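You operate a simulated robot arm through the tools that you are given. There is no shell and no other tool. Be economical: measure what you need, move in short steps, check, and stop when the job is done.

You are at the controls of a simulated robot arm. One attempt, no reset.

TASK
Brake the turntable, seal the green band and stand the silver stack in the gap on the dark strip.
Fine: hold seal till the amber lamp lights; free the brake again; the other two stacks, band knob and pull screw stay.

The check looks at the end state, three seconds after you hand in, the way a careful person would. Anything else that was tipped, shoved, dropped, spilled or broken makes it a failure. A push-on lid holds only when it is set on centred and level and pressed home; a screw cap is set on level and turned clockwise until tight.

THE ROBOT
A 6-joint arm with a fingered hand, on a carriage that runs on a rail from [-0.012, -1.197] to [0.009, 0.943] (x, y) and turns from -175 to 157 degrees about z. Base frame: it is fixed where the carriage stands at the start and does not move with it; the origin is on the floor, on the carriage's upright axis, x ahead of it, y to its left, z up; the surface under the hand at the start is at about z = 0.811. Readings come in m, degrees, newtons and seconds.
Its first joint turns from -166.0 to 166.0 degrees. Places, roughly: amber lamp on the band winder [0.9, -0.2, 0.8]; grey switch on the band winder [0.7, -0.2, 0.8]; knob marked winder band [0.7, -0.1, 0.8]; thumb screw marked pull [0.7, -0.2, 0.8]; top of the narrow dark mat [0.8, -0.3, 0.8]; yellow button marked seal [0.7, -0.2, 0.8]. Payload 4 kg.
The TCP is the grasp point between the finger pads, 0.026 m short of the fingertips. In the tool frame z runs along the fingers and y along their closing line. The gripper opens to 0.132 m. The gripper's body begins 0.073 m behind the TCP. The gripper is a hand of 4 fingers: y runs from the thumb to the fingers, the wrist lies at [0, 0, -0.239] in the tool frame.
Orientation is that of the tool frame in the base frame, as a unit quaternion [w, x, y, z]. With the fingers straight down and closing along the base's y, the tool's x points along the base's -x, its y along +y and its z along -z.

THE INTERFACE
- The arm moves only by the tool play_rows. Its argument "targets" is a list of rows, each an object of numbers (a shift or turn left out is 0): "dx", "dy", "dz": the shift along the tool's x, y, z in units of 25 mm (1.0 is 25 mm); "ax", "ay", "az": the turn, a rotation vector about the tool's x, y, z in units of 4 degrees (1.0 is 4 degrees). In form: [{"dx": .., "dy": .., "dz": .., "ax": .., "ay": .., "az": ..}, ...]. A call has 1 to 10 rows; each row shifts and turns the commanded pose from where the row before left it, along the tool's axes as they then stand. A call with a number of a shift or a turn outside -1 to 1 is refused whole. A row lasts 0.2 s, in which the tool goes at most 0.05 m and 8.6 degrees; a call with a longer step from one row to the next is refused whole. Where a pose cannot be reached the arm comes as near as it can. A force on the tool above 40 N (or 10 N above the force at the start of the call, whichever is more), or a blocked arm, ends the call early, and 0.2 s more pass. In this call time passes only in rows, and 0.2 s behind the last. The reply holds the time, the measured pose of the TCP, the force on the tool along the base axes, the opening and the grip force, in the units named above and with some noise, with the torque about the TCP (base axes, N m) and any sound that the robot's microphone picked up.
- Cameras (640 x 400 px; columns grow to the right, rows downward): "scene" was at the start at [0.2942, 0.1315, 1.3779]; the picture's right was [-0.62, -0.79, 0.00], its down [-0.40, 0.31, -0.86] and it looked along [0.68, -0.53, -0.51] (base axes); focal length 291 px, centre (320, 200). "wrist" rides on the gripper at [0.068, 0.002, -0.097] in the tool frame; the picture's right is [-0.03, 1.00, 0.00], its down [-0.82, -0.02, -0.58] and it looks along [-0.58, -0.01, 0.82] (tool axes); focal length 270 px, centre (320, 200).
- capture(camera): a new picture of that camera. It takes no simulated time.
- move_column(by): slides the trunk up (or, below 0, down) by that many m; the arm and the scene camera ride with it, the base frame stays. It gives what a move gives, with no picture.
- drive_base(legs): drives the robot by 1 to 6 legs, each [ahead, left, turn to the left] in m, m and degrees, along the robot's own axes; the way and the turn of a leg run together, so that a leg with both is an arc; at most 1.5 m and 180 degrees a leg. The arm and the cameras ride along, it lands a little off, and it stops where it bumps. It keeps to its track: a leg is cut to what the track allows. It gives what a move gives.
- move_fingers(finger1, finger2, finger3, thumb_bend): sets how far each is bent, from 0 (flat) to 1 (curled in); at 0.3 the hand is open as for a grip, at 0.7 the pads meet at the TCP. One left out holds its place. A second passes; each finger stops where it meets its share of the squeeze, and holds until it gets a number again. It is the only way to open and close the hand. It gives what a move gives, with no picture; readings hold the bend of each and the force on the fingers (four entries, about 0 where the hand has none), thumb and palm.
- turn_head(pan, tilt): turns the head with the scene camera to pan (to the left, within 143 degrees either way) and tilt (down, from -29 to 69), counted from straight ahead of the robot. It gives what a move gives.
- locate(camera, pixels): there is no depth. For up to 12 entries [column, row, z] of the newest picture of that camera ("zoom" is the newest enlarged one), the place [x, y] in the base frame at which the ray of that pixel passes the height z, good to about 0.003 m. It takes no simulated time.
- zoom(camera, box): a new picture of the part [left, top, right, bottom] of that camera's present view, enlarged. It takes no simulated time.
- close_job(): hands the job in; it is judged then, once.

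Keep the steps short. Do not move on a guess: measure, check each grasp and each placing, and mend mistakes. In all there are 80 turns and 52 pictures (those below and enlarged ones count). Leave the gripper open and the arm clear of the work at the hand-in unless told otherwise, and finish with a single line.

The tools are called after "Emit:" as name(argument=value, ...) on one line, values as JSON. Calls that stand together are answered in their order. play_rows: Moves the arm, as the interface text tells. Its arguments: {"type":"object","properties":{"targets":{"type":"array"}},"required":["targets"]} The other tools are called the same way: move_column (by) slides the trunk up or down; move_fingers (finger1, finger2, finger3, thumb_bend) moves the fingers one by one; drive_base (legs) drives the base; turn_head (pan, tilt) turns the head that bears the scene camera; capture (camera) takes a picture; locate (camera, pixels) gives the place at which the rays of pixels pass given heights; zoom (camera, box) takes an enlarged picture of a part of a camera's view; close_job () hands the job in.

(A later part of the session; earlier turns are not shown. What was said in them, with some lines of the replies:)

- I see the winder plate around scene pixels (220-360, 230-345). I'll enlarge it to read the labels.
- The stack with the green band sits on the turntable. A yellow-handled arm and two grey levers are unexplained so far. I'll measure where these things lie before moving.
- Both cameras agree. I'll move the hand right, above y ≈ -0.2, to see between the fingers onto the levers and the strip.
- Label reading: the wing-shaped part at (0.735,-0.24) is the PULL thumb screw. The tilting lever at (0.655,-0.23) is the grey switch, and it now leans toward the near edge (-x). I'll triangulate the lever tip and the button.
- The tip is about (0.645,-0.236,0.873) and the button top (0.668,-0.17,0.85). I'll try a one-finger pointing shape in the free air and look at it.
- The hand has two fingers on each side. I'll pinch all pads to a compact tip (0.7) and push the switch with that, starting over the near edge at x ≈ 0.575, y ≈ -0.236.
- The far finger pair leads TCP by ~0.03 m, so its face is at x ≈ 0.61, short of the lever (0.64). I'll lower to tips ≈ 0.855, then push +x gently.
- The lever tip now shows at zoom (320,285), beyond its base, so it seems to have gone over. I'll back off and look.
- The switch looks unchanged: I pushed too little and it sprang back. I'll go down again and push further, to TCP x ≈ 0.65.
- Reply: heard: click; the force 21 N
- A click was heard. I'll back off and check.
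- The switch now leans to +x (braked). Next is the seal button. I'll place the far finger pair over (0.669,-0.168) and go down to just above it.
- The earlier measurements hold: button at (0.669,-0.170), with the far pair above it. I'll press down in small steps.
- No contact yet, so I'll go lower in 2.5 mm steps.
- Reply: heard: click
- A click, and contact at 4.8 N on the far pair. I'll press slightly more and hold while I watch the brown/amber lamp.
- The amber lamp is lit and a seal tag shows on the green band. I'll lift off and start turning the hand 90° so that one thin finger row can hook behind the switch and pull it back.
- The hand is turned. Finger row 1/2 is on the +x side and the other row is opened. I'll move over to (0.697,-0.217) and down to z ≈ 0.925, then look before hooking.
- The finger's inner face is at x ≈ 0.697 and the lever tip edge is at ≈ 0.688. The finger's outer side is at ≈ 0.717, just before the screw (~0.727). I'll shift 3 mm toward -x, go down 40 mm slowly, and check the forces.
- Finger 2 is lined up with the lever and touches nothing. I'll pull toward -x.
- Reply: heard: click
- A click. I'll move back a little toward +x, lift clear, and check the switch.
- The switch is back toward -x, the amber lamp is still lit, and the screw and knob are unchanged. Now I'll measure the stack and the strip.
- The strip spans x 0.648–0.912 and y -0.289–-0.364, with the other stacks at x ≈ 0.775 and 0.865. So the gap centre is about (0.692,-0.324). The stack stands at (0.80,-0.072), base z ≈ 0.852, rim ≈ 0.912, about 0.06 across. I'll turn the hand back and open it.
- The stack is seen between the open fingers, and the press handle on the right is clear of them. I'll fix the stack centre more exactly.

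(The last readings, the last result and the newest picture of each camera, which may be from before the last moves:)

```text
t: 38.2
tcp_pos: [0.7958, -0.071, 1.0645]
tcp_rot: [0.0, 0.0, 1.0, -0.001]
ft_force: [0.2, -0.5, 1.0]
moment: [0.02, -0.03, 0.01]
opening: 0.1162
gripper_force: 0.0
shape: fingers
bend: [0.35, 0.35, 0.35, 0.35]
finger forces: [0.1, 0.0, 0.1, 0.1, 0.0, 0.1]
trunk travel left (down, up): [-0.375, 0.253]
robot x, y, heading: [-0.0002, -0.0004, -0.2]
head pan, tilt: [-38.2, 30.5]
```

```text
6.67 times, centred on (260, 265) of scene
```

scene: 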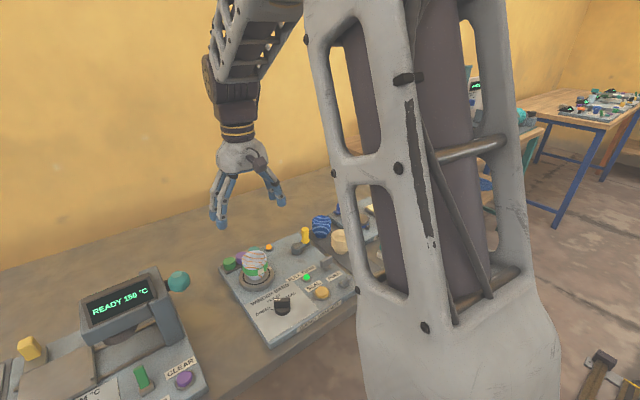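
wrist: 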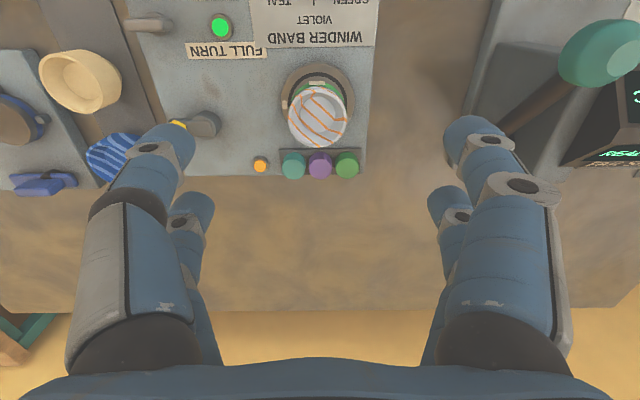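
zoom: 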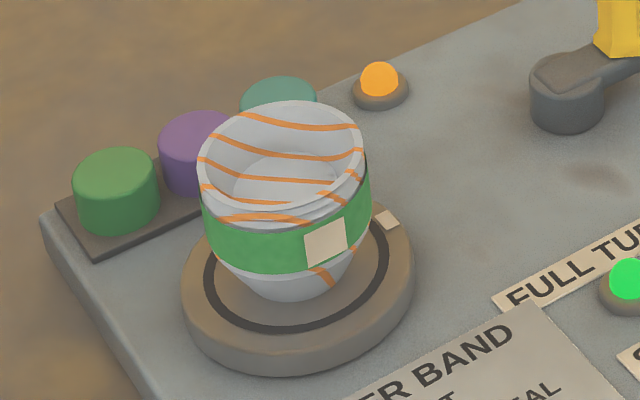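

The band sits at z ≈ 0.875–0.895. I'll centre on (0.803,-0.0725) and go down around it to TCP z ≈ 0.89.

Emit:
play_rows(targets=[{"dx": -0.29, "dy": -0.06, "dz": 0.6}, {"dz": 1}, {"dz": 1}, {"dz": 1}, {"dz": 1}, {"dz": 1}, {"dz": 0.7}])

Emit:
capture(camera="wrist")

Emit:
zoom(camera="scene", box=[200, 200, 320, 300])

```text
t: 39.8
tcp_pos: [0.8029, -0.0735, 0.9075]
tcp_rot: [-0.001, 0.001, 1.0, 0.0]
ft_force: [-0.5, 0.2, 0.2]
moment: [0.02, 0.0, 0.01]
opening: 0.1165
gripper_force: 0.1
shape: fingers
bend: [0.35, 0.35, 0.35, 0.35]
finger forces: [0.0, 0.1, 0.0, 0.1, 0.0, 0.0]
trunk travel left (down, up): [-0.375, 0.253]
robot x, y, heading: [-0.0019, -0.001, 0.0]
head pan, tilt: [-38.2, 30.5]
```

```text
16 pictures are left
```

wrist: 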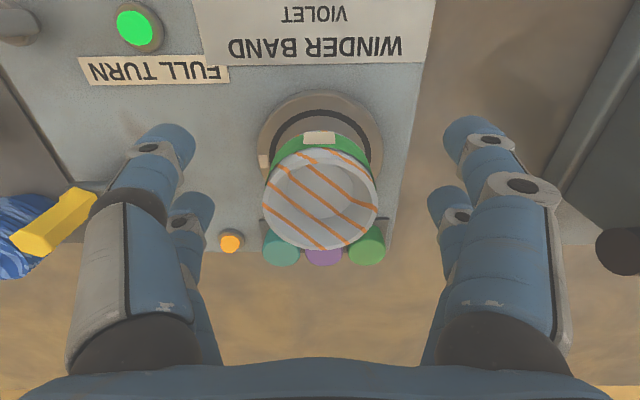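

```text
4.00 times, centred on (260, 250) of scene
```

zoom: 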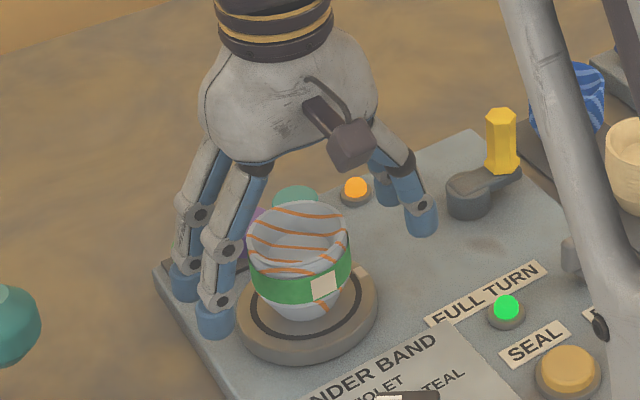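

Centred. I'll go down another 18 mm and close gently in stages.

Emit:
play_rows(targets=[{"dz": 0.4}, {"dz": 0.34}])

Emit:
move_fingers(finger1=0.5, finger2=0.5, finger3=0.5, thumb_bend=0.5)

```text
t: 40.4
tcp_pos: [0.8036, -0.0734, 0.8889]
tcp_rot: [0.0, 0.0, 1.0, -0.001]
ft_force: [-0.4, -0.6, -0.8]
moment: [0.0, 0.01, 0.03]
opening: 0.1167
gripper_force: 0.0
shape: fingers
bend: [0.35, 0.35, 0.35, 0.35]
finger forces: [0.1, 0.0, 0.0, 0.0, 0.0, 0.0]
trunk travel left (down, up): [-0.375, 0.253]
robot x, y, heading: [-0.0012, -0.0013, -0.1]
head pan, tilt: [-38.2, 30.5]
```

```text
t: 41.4
tcp_pos: [0.8047, -0.0731, 0.8894]
tcp_rot: [0.0, 0.0, 1.0, -0.001]
ft_force: [0.0, 0.2, 0.2]
moment: [0.0, -0.01, 0.01]
opening: 0.0664
gripper_force: 0.1
shape: fingers
bend: [0.5, 0.5, 0.5, 0.5]
finger forces: [0.0, 0.0, 0.0, 0.0, 0.1, 0.0]
trunk travel left (down, up): [-0.375, 0.253]
robot x, y, heading: [-0.0026, 0.0002, 0.3]
head pan, tilt: [-38.2, 30.5]
```

Emit:
move_fingers(finger1=0.55, finger2=0.55, finger3=0.55, thumb_bend=0.55)

Emit:
capture(camera="wrist")

```text
t: 42.4
tcp_pos: [0.8041, -0.0738, 0.8884]
tcp_rot: [0.0, 0.0, 1.0, -0.001]
ft_force: [0.6, -0.9, 0.7]
moment: [0.0, -0.01, -0.01]
opening: 0.0499
gripper_force: 1.7
shape: fingers
bend: [0.55, 0.53, 0.52, 0.55]
finger forces: [0.0, 1.2, 1.8, 0.0, 0.1, 0.0]
trunk travel left (down, up): [-0.375, 0.253]
robot x, y, heading: [-0.0007, -0.0002, -0.0]
head pan, tilt: [-38.2, 30.5]
```

```text
14 pictures are left
```

wrist: 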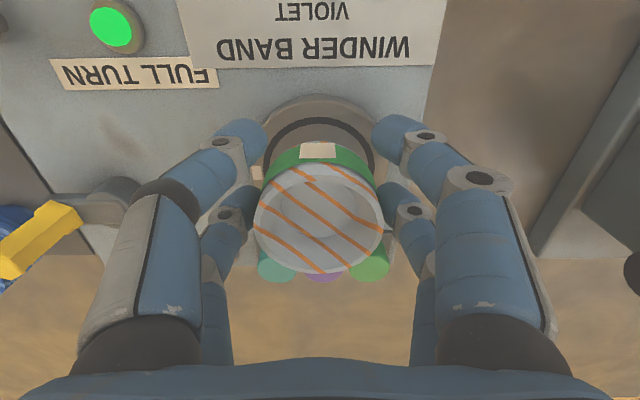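

The far pair touches first, so the stack lies a bit more to +x. I'll relax, shift 4 mm toward +x and close again.

Emit:
move_fingers(finger1=0.49, finger2=0.49, finger3=0.49, thumb_bend=0.49)

Emit:
play_rows(targets=[{"dx": -0.16}])

Emit:
move_fingers(finger1=0.56, finger2=0.56, finger3=0.56, thumb_bend=0.56)

```text
t: 43.4
tcp_pos: [0.804, -0.0738, 0.8882]
tcp_rot: [0.0, 0.001, 1.0, 0.001]
ft_force: [-0.9, 0.3, 0.5]
moment: [-0.01, 0.0, -0.04]
opening: 0.0691
gripper_force: 0.1
shape: fingers
bend: [0.49, 0.49, 0.49, 0.49]
finger forces: [0.0, 0.0, 0.1, 0.0, 0.0, 0.0]
trunk travel left (down, up): [-0.375, 0.253]
robot x, y, heading: [-0.0012, -0.0006, -0.0]
head pan, tilt: [-38.2, 30.5]
```

```text
t: 43.8
tcp_pos: [0.8081, -0.0723, 0.8903]
tcp_rot: [0.0, 0.0, 1.0, 0.0]
ft_force: [-0.4, 0.3, 0.1]
moment: [0.01, -0.02, 0.02]
opening: 0.0689
gripper_force: 0.0
shape: fingers
bend: [0.49, 0.49, 0.49, 0.49]
finger forces: [0.0, 0.0, 0.0, 0.1, 0.1, 0.0]
trunk travel left (down, up): [-0.375, 0.253]
robot x, y, heading: [0.0011, 0.0014, -0.1]
head pan, tilt: [-38.2, 30.5]
```

```text
t: 44.8
tcp_pos: [0.8084, -0.0727, 0.8884]
tcp_rot: [0.0, 0.0, 1.0, -0.001]
ft_force: [1.1, -0.6, 1.2]
moment: [0.0, -0.06, -0.01]
opening: 0.0463
gripper_force: 2.2
shape: fingers
bend: [0.56, 0.54, 0.53, 0.56]
finger forces: [0.0, 1.5, 2.0, 0.0, 0.1, 0.1]
trunk travel left (down, up): [-0.375, 0.253]
robot x, y, heading: [-0.0003, 0.0013, -0.0]
head pan, tilt: [-38.2, 30.5]
```

Same result. I'll shift another 5 mm and check for balance.

Emit:
move_fingers(finger1=0.49, finger2=0.49, finger3=0.49, thumb_bend=0.49)

Emit:
play_rows(targets=[{"dx": -0.2}])

Emit:
move_fingers(finger1=0.57, finger2=0.57, finger3=0.57, thumb_bend=0.57)

Emit:
capture(camera="wrist")

```text
t: 45.8
tcp_pos: [0.8068, -0.0733, 0.8897]
tcp_rot: [0.0, 0.0, 1.0, 0.0]
ft_force: [-0.1, -0.1, -0.7]
moment: [0.03, -0.03, 0.04]
opening: 0.0688
gripper_force: 0.1
shape: fingers
bend: [0.49, 0.49, 0.49, 0.49]
finger forces: [0.0, 0.0, 0.0, 0.0, 0.1, 0.1]
trunk travel left (down, up): [-0.375, 0.253]
robot x, y, heading: [-0.0026, -0.0003, 0.3]
head pan, tilt: [-38.2, 30.5]
```

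```text
t: 46.2
tcp_pos: [0.8115, -0.0732, 0.8894]
tcp_rot: [0.0, 0.0, 1.0, 0.0]
ft_force: [0.8, -1.0, -0.3]
moment: [-0.04, -0.01, -0.01]
opening: 0.0688
gripper_force: 0.1
shape: fingers
bend: [0.49, 0.49, 0.49, 0.49]
finger forces: [0.0, 0.0, 0.0, 0.0, 0.0, 0.0]
trunk travel left (down, up): [-0.375, 0.253]
robot x, y, heading: [0.0001, -0.0038, -0.1]
head pan, tilt: [-38.2, 30.5]
```

```text
t: 47.2
tcp_pos: [0.8149, -0.0724, 0.8892]
tcp_rot: [-0.001, 0.0, 1.0, 0.0]
ft_force: [-0.6, 0.2, 0.3]
moment: [-0.02, 0.03, 0.0]
opening: 0.0459
gripper_force: 1.2
shape: fingers
bend: [0.56, 0.55, 0.54, 0.56]
finger forces: [0.0, 0.8, 1.3, 0.0, 0.0, 0.0]
trunk travel left (down, up): [-0.375, 0.253]
robot x, y, heading: [-0.0008, -0.0033, 0.3]
head pan, tilt: [-38.2, 30.5]
```

```text
13 pictures are left
```

wrist: 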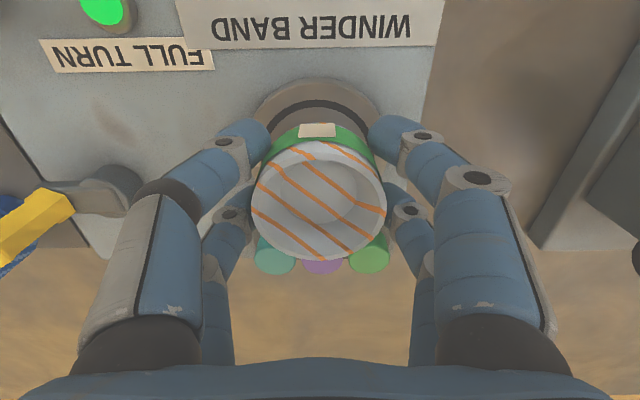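

The bends are now nearly equal (0.55/0.56). I'll close further to get a firm grip on all four fingers.

Emit:
move_fingers(finger1=0.6, finger2=0.58, finger3=0.58, thumb_bend=0.6)

```text
t: 48.2
tcp_pos: [0.8134, -0.0732, 0.8902]
tcp_rot: [0.0, 0.0, 1.0, 0.0]
ft_force: [-0.6, -0.9, -0.1]
moment: [0.01, 0.02, 0.0]
opening: 0.0375
gripper_force: 2.4
shape: fingers
bend: [0.59, 0.55, 0.54, 0.59]
finger forces: [0.8, 2.1, 1.7, 0.0, 1.3, 0.1]
trunk travel left (down, up): [-0.375, 0.253]
robot x, y, heading: [0.003, -0.0005, -0.1]
head pan, tilt: [-38.2, 30.5]
```

All four fingers touch now. I'll firm up moderately.

Emit:
move_fingers(finger1=0.62, finger2=0.6, finger3=0.6, thumb_bend=0.62)

Emit:
play_rows(targets=[{"dz": -0.2}, {"dz": -0.3}, {"dz": -0.3}])

Emit:
zoom(camera="scene", box=[200, 200, 320, 300])

```text
t: 49.2
tcp_pos: [0.8136, -0.0734, 0.8901]
tcp_rot: [0.0, 0.0, 1.0, 0.0]
ft_force: [-0.1, 0.2, -0.6]
moment: [-0.02, 0.03, 0.01]
opening: 0.035
gripper_force: 5.9
shape: fingers
bend: [0.59, 0.55, 0.55, 0.6]
finger forces: [2.1, 4.0, 3.6, 0.0, 2.4, 0.0]
trunk travel left (down, up): [-0.375, 0.253]
robot x, y, heading: [0.0015, -0.0006, 0.1]
head pan, tilt: [-38.2, 30.5]
```

```text
t: 50.0
tcp_pos: [0.8154, -0.0732, 0.9087]
tcp_rot: [0.0, 0.0, 1.0, 0.0]
ft_force: [-0.1, -0.5, -1.8]
moment: [0.02, 0.04, 0.0]
opening: 0.0346
gripper_force: 6.4
shape: fingers
bend: [0.59, 0.55, 0.55, 0.6]
finger forces: [2.2, 4.1, 3.7, 0.0, 2.3, 0.0]
trunk travel left (down, up): [-0.375, 0.253]
robot x, y, heading: [-0.0012, -0.003, -0.2]
head pan, tilt: [-38.2, 30.5]
```

```text
4.00 times, centred on (260, 250) of scene
```

zoom: 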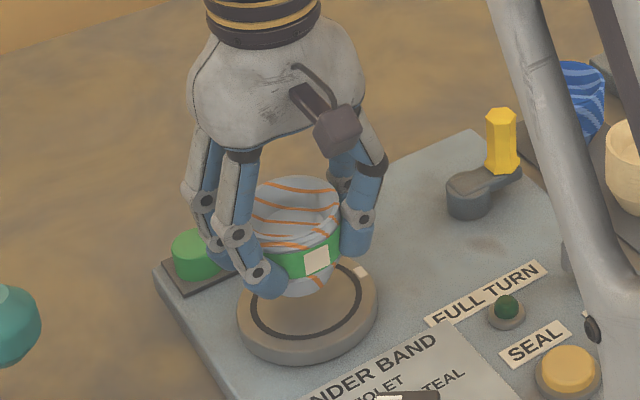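

The stack lifted level and firm (about 1.5 N). I'll raise it to z ≈ 1.03, then travel to above the gap.

Emit:
play_rows(targets=[{"dz": -0.8}, {"dz": -1}, {"dz": -1}, {"dz": -1}, {"dz": -1}, {"dx": 0.4, "dy": -0.8}, {"dx": 0.5, "dy": -1}, {"dx": 0.5, "dy": -1}, {"dx": 0.5, "dy": -1}, {"dx": 0.5, "dy": -1}])

Emit:
play_rows(targets=[{"dx": 0.5, "dy": -1}, {"dx": 0.5, "dy": -1}, {"dx": 0.5, "dy": -1}, {"dx": 0.4, "dy": -1}, {"dx": 0.4, "dy": -1}, {"dy": -0.2}])

Emit:
capture(camera="wrist")

Emit:
capture(camera="scene")

```text
t: 52.2
tcp_pos: [0.7528, -0.1921, 1.0301]
tcp_rot: [-0.001, 0.0, 1.0, 0.0]
ft_force: [0.8, 0.6, -1.6]
moment: [0.01, 0.07, -0.03]
opening: 0.0343
gripper_force: 6.1
shape: fingers
bend: [0.59, 0.55, 0.55, 0.61]
finger forces: [2.0, 4.1, 3.5, 0.0, 2.3, 0.1]
trunk travel left (down, up): [-0.375, 0.253]
robot x, y, heading: [0.0028, 0.004, -0.1]
head pan, tilt: [-38.2, 30.5]
```

```text
t: 53.6
tcp_pos: [0.6955, -0.3221, 1.0281]
tcp_rot: [0.0, 0.0, 1.0, -0.001]
ft_force: [-0.2, -0.3, -1.4]
moment: [0.0, -0.01, 0.0]
opening: 0.0345
gripper_force: 5.7
shape: fingers
bend: [0.59, 0.55, 0.55, 0.61]
finger forces: [1.9, 4.1, 3.5, 0.1, 2.4, 0.1]
trunk travel left (down, up): [-0.375, 0.253]
robot x, y, heading: [-0.002, -0.0021, -0.1]
head pan, tilt: [-38.2, 30.5]
```

```text
11 pictures are left
```

wrist: 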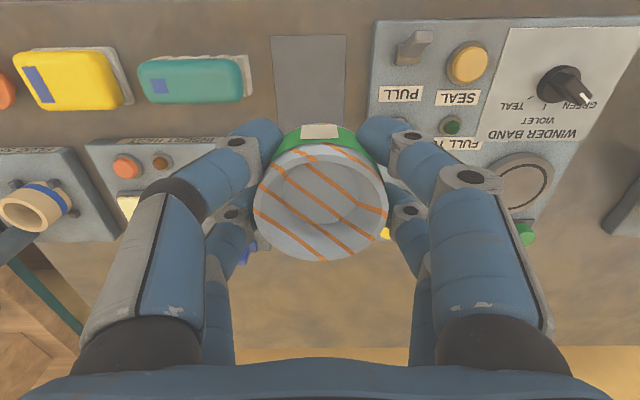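

```text
10 pictures are left
```

scene: 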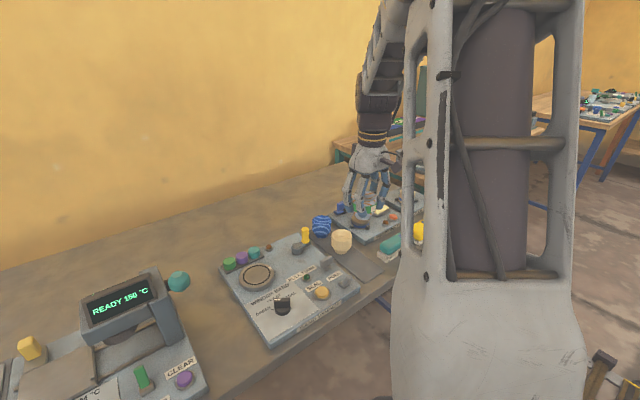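

Emit:
locate(camera="wrist", pixels=[[320, 205, 1.05], [320, 150, 1.05], [320, 260, 1.05], [272, 37, 0.813], [347, 35, 0.813], [523, 183, 0.85], [240, 75, 0.83], [246, 96, 0.83]])

Emit:
locate(camera="scene", pixels=[[257, 274, 0.85], [342, 235, 0.88], [321, 218, 0.88], [381, 258, 0.82], [381, 250, 0.83]])

Emit:
zoom(camera="scene", box=[310, 180, 430, 290])

```text
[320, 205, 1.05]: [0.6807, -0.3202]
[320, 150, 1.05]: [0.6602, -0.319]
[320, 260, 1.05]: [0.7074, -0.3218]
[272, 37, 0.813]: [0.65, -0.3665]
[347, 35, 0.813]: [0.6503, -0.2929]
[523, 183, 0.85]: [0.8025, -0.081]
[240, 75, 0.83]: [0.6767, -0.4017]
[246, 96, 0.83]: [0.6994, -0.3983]
```

```text
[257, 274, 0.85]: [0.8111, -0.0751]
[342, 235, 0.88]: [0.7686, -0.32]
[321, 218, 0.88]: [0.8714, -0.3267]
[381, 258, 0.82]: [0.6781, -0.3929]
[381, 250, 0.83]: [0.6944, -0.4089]
```

```text
3.64 times, centred on (370, 235) of scene
```

zoom: 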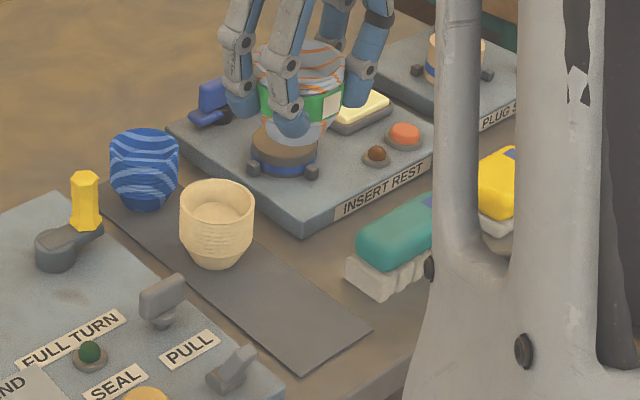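

The stack centre is about (0.69,-0.321) and the teal block starts at y ≈ -0.40, so there's room. I'll lower in steps with a small y correction.

Emit:
play_rows(targets=[{"dy": -0.14, "dz": 0.9}, {"dz": 1}, {"dz": 1}, {"dz": 1}, {"dz": 1}, {"dz": 1}, {"dz": 0.5}])

Emit:
zoom(camera="scene", box=[310, 180, 430, 290])

```text
t: 55.2
tcp_pos: [0.6955, -0.3247, 0.8688]
tcp_rot: [0.0, 0.0, 1.0, 0.0]
ft_force: [0.8, 0.4, -0.9]
moment: [-0.01, 0.02, 0.03]
opening: 0.0345
gripper_force: 6.2
shape: fingers
bend: [0.59, 0.55, 0.55, 0.61]
finger forces: [1.9, 4.3, 3.5, 0.1, 2.4, 0.0]
trunk travel left (down, up): [-0.375, 0.253]
robot x, y, heading: [0.0057, 0.0029, 0.1]
head pan, tilt: [-38.2, 30.5]
```

```text
3.64 times, centred on (370, 235) of scene
```

zoom: 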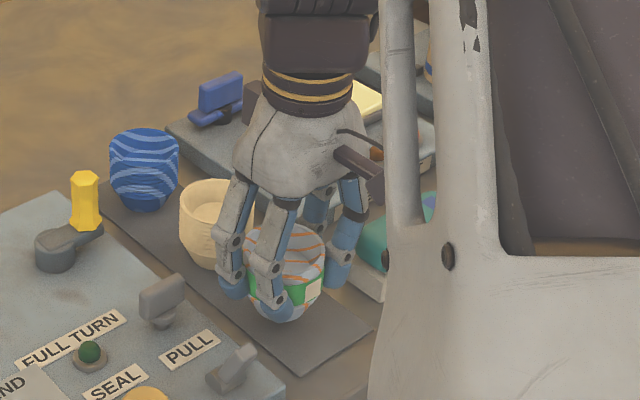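

Emit:
play_rows(targets=[{"dz": 0.2}, {"dz": 0.1}, {"dz": 0.1}])

```text
t: 56.0
tcp_pos: [0.6965, -0.3258, 0.859]
tcp_rot: [0.0, -0.001, 1.0, 0.001]
ft_force: [-0.1, 0.3, -1.4]
moment: [-0.04, 0.02, -0.01]
opening: 0.0348
gripper_force: 6.0
shape: fingers
bend: [0.59, 0.55, 0.55, 0.61]
finger forces: [1.9, 4.2, 3.6, 0.0, 2.5, 0.0]
trunk travel left (down, up): [-0.375, 0.253]
robot x, y, heading: [0.0009, 0.0007, -0.3]
head pan, tilt: [-38.2, 30.5]
```

Emit:
play_rows(targets=[{"dz": 0.1}, {"dz": 0.08}])

```text
t: 56.6
tcp_pos: [0.6962, -0.3256, 0.855]
tcp_rot: [0.0, 0.0, 1.0, 0.0]
ft_force: [-0.8, 0.2, 5.5]
moment: [0.08, -0.02, 0.02]
opening: 0.0341
gripper_force: 7.5
shape: fingers
bend: [0.59, 0.55, 0.55, 0.61]
finger forces: [2.5, 4.7, 4.0, 0.1, 2.7, 0.0]
trunk travel left (down, up): [-0.375, 0.253]
robot x, y, heading: [0.0012, 0.006, -0.0]
head pan, tilt: [-38.2, 30.5]
```

The base touches the strip (+5.5 N). I'll ease up 1 mm and release gently, with only a small opening.

Emit:
play_rows(targets=[{"dz": -0.04}])

Emit:
move_fingers(finger1=0.55, finger2=0.525, finger3=0.525, thumb_bend=0.55)

Emit:
move_fingers(finger1=0.47, finger2=0.47, finger3=0.47, thumb_bend=0.47)

Emit:
capture(camera="wrist")

Emit:
zoom(camera="scene", box=[310, 180, 430, 290])

```text
t: 57.0
tcp_pos: [0.6962, -0.3251, 0.856]
tcp_rot: [0.0, 0.0, 1.0, 0.0]
ft_force: [-0.2, 0.0, 2.4]
moment: [0.03, -0.01, -0.02]
opening: 0.0341
gripper_force: 6.7
shape: fingers
bend: [0.59, 0.55, 0.55, 0.61]
finger forces: [2.2, 4.6, 4.4, 0.1, 2.5, 0.0]
trunk travel left (down, up): [-0.375, 0.253]
robot x, y, heading: [-0.0042, 0.0036, -0.1]
head pan, tilt: [-38.2, 30.5]
```

```text
t: 58.0
tcp_pos: [0.6969, -0.3273, 0.854]
tcp_rot: [0.0, 0.0, 1.0, 0.0]
ft_force: [-0.5, -0.1, 0.3]
moment: [-0.02, 0.02, 0.02]
opening: 0.0486
gripper_force: 0.1
shape: fingers
bend: [0.55, 0.52, 0.52, 0.55]
finger forces: [0.0, 0.1, 0.0, 0.0, 0.0, 0.1]
trunk travel left (down, up): [-0.375, 0.253]
robot x, y, heading: [0.001, -0.0021, 0.2]
head pan, tilt: [-38.2, 30.5]
```

```text
t: 59.0
tcp_pos: [0.6963, -0.3268, 0.8559]
tcp_rot: [0.0, 0.0, 1.0, 0.0]
ft_force: [0.4, -0.3, -0.3]
moment: [0.01, 0.01, 0.08]
opening: 0.0754
gripper_force: 0.0
shape: fingers
bend: [0.47, 0.47, 0.47, 0.47]
finger forces: [0.0, 0.0, 0.0, 0.0, 0.0, 0.0]
trunk travel left (down, up): [-0.375, 0.253]
robot x, y, heading: [-0.001, 0.0022, -0.0]
head pan, tilt: [-38.2, 30.5]
```

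```text
7 pictures are left
```

wrist: 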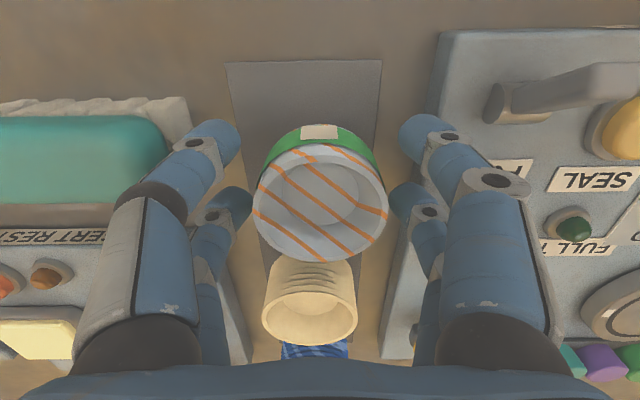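

```text
3.64 times, centred on (370, 235) of scene
```

zoom: 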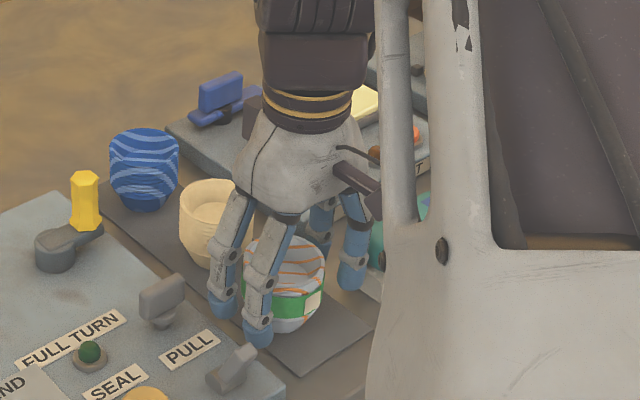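

Released and standing. I'll lift straight up.

Emit:
play_rows(targets=[{"dz": -0.4}, {"dz": -0.6}, {"dz": -0.8}, {"dz": -1}, {"dz": -1}, {"dz": -1}, {"dz": -1}, {"dz": -1}, {"dz": -1}, {"dz": -1}])

Emit:
play_rows(targets=[{"dz": -1, "dy": 1}, {"dz": -1, "dy": 1}, {"dy": 1}, {"dy": 1}, {"dy": 1}, {"dy": 1}, {"dy": 1}, {"dy": 1}, {"dy": 1}, {"dy": 1}])

Emit:
move_fingers(finger1=0.3, finger2=0.3, finger3=0.3, thumb_bend=0.3)

Emit:
zoom(camera="scene", box=[220, 190, 430, 320])

Emit:
capture(camera="wrist")

```text
t: 61.2
tcp_pos: [0.6974, -0.3266, 1.0784]
tcp_rot: [0.0, 0.0, 1.0, 0.0]
ft_force: [-0.8, -0.9, 0.6]
moment: [0.01, -0.02, -0.02]
opening: 0.0753
gripper_force: 0.0
shape: fingers
bend: [0.47, 0.47, 0.47, 0.47]
finger forces: [0.0, 0.1, 0.0, 0.0, 0.0, 0.1]
trunk travel left (down, up): [-0.375, 0.253]
robot x, y, heading: [0.0004, 0.0009, -0.2]
head pan, tilt: [-38.2, 30.5]
```

```text
t: 63.4
tcp_pos: [0.6961, -0.0749, 1.1239]
tcp_rot: [0.0, 0.0, 1.0, 0.0]
ft_force: [0.1, -1.1, -0.1]
moment: [-0.04, 0.0, -0.02]
opening: 0.0757
gripper_force: 0.0
shape: fingers
bend: [0.47, 0.47, 0.47, 0.47]
finger forces: [0.1, 0.1, 0.0, 0.1, 0.0, 0.1]
trunk travel left (down, up): [-0.375, 0.253]
robot x, y, heading: [0.0023, 0.0008, 0.1]
head pan, tilt: [-38.2, 30.5]
```

```text
t: 64.4
tcp_pos: [0.6957, -0.0753, 1.1242]
tcp_rot: [0.0, 0.001, 1.0, 0.0]
ft_force: [1.0, 0.5, 0.0]
moment: [-0.01, -0.01, 0.0]
opening: 0.1327
gripper_force: 0.0
shape: fingers
bend: [0.3, 0.3, 0.3, 0.3]
finger forces: [0.1, 0.0, 0.0, 0.0, 0.1, 0.0]
trunk travel left (down, up): [-0.375, 0.253]
robot x, y, heading: [0.0011, -0.0023, 0.0]
head pan, tilt: [-38.2, 30.5]
```

```text
3.05 times, centred on (325, 255) of scene
```

zoom: 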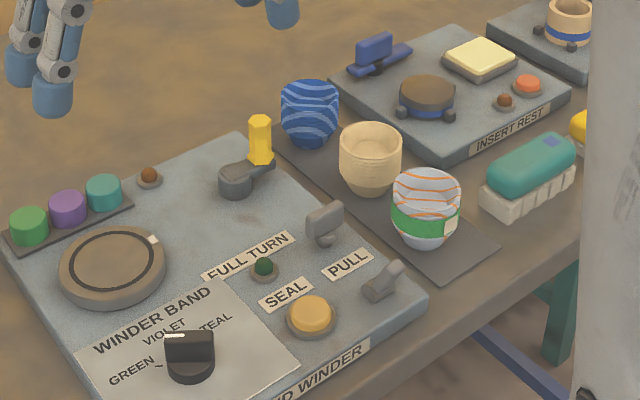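

```text
4 pictures are left
```

wrist: 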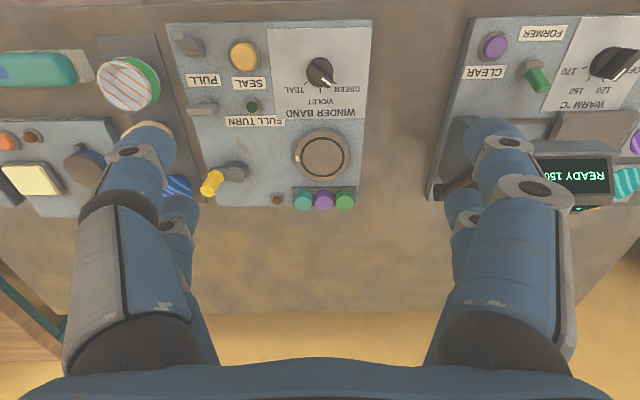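

The stack stands upright and evenly spaced on the strip with its sealed green band. The other stacks, knob and screw are untouched, the switch is back, and the hand is open and clear. I'll hand in now.

Emit:
close_job()

```text
The job is handed in.
```

The green band is sealed, the brake is free again, and the silver stack stands in the gap on the dark strip; the other two stacks, band knob and pull screw were left as they were.
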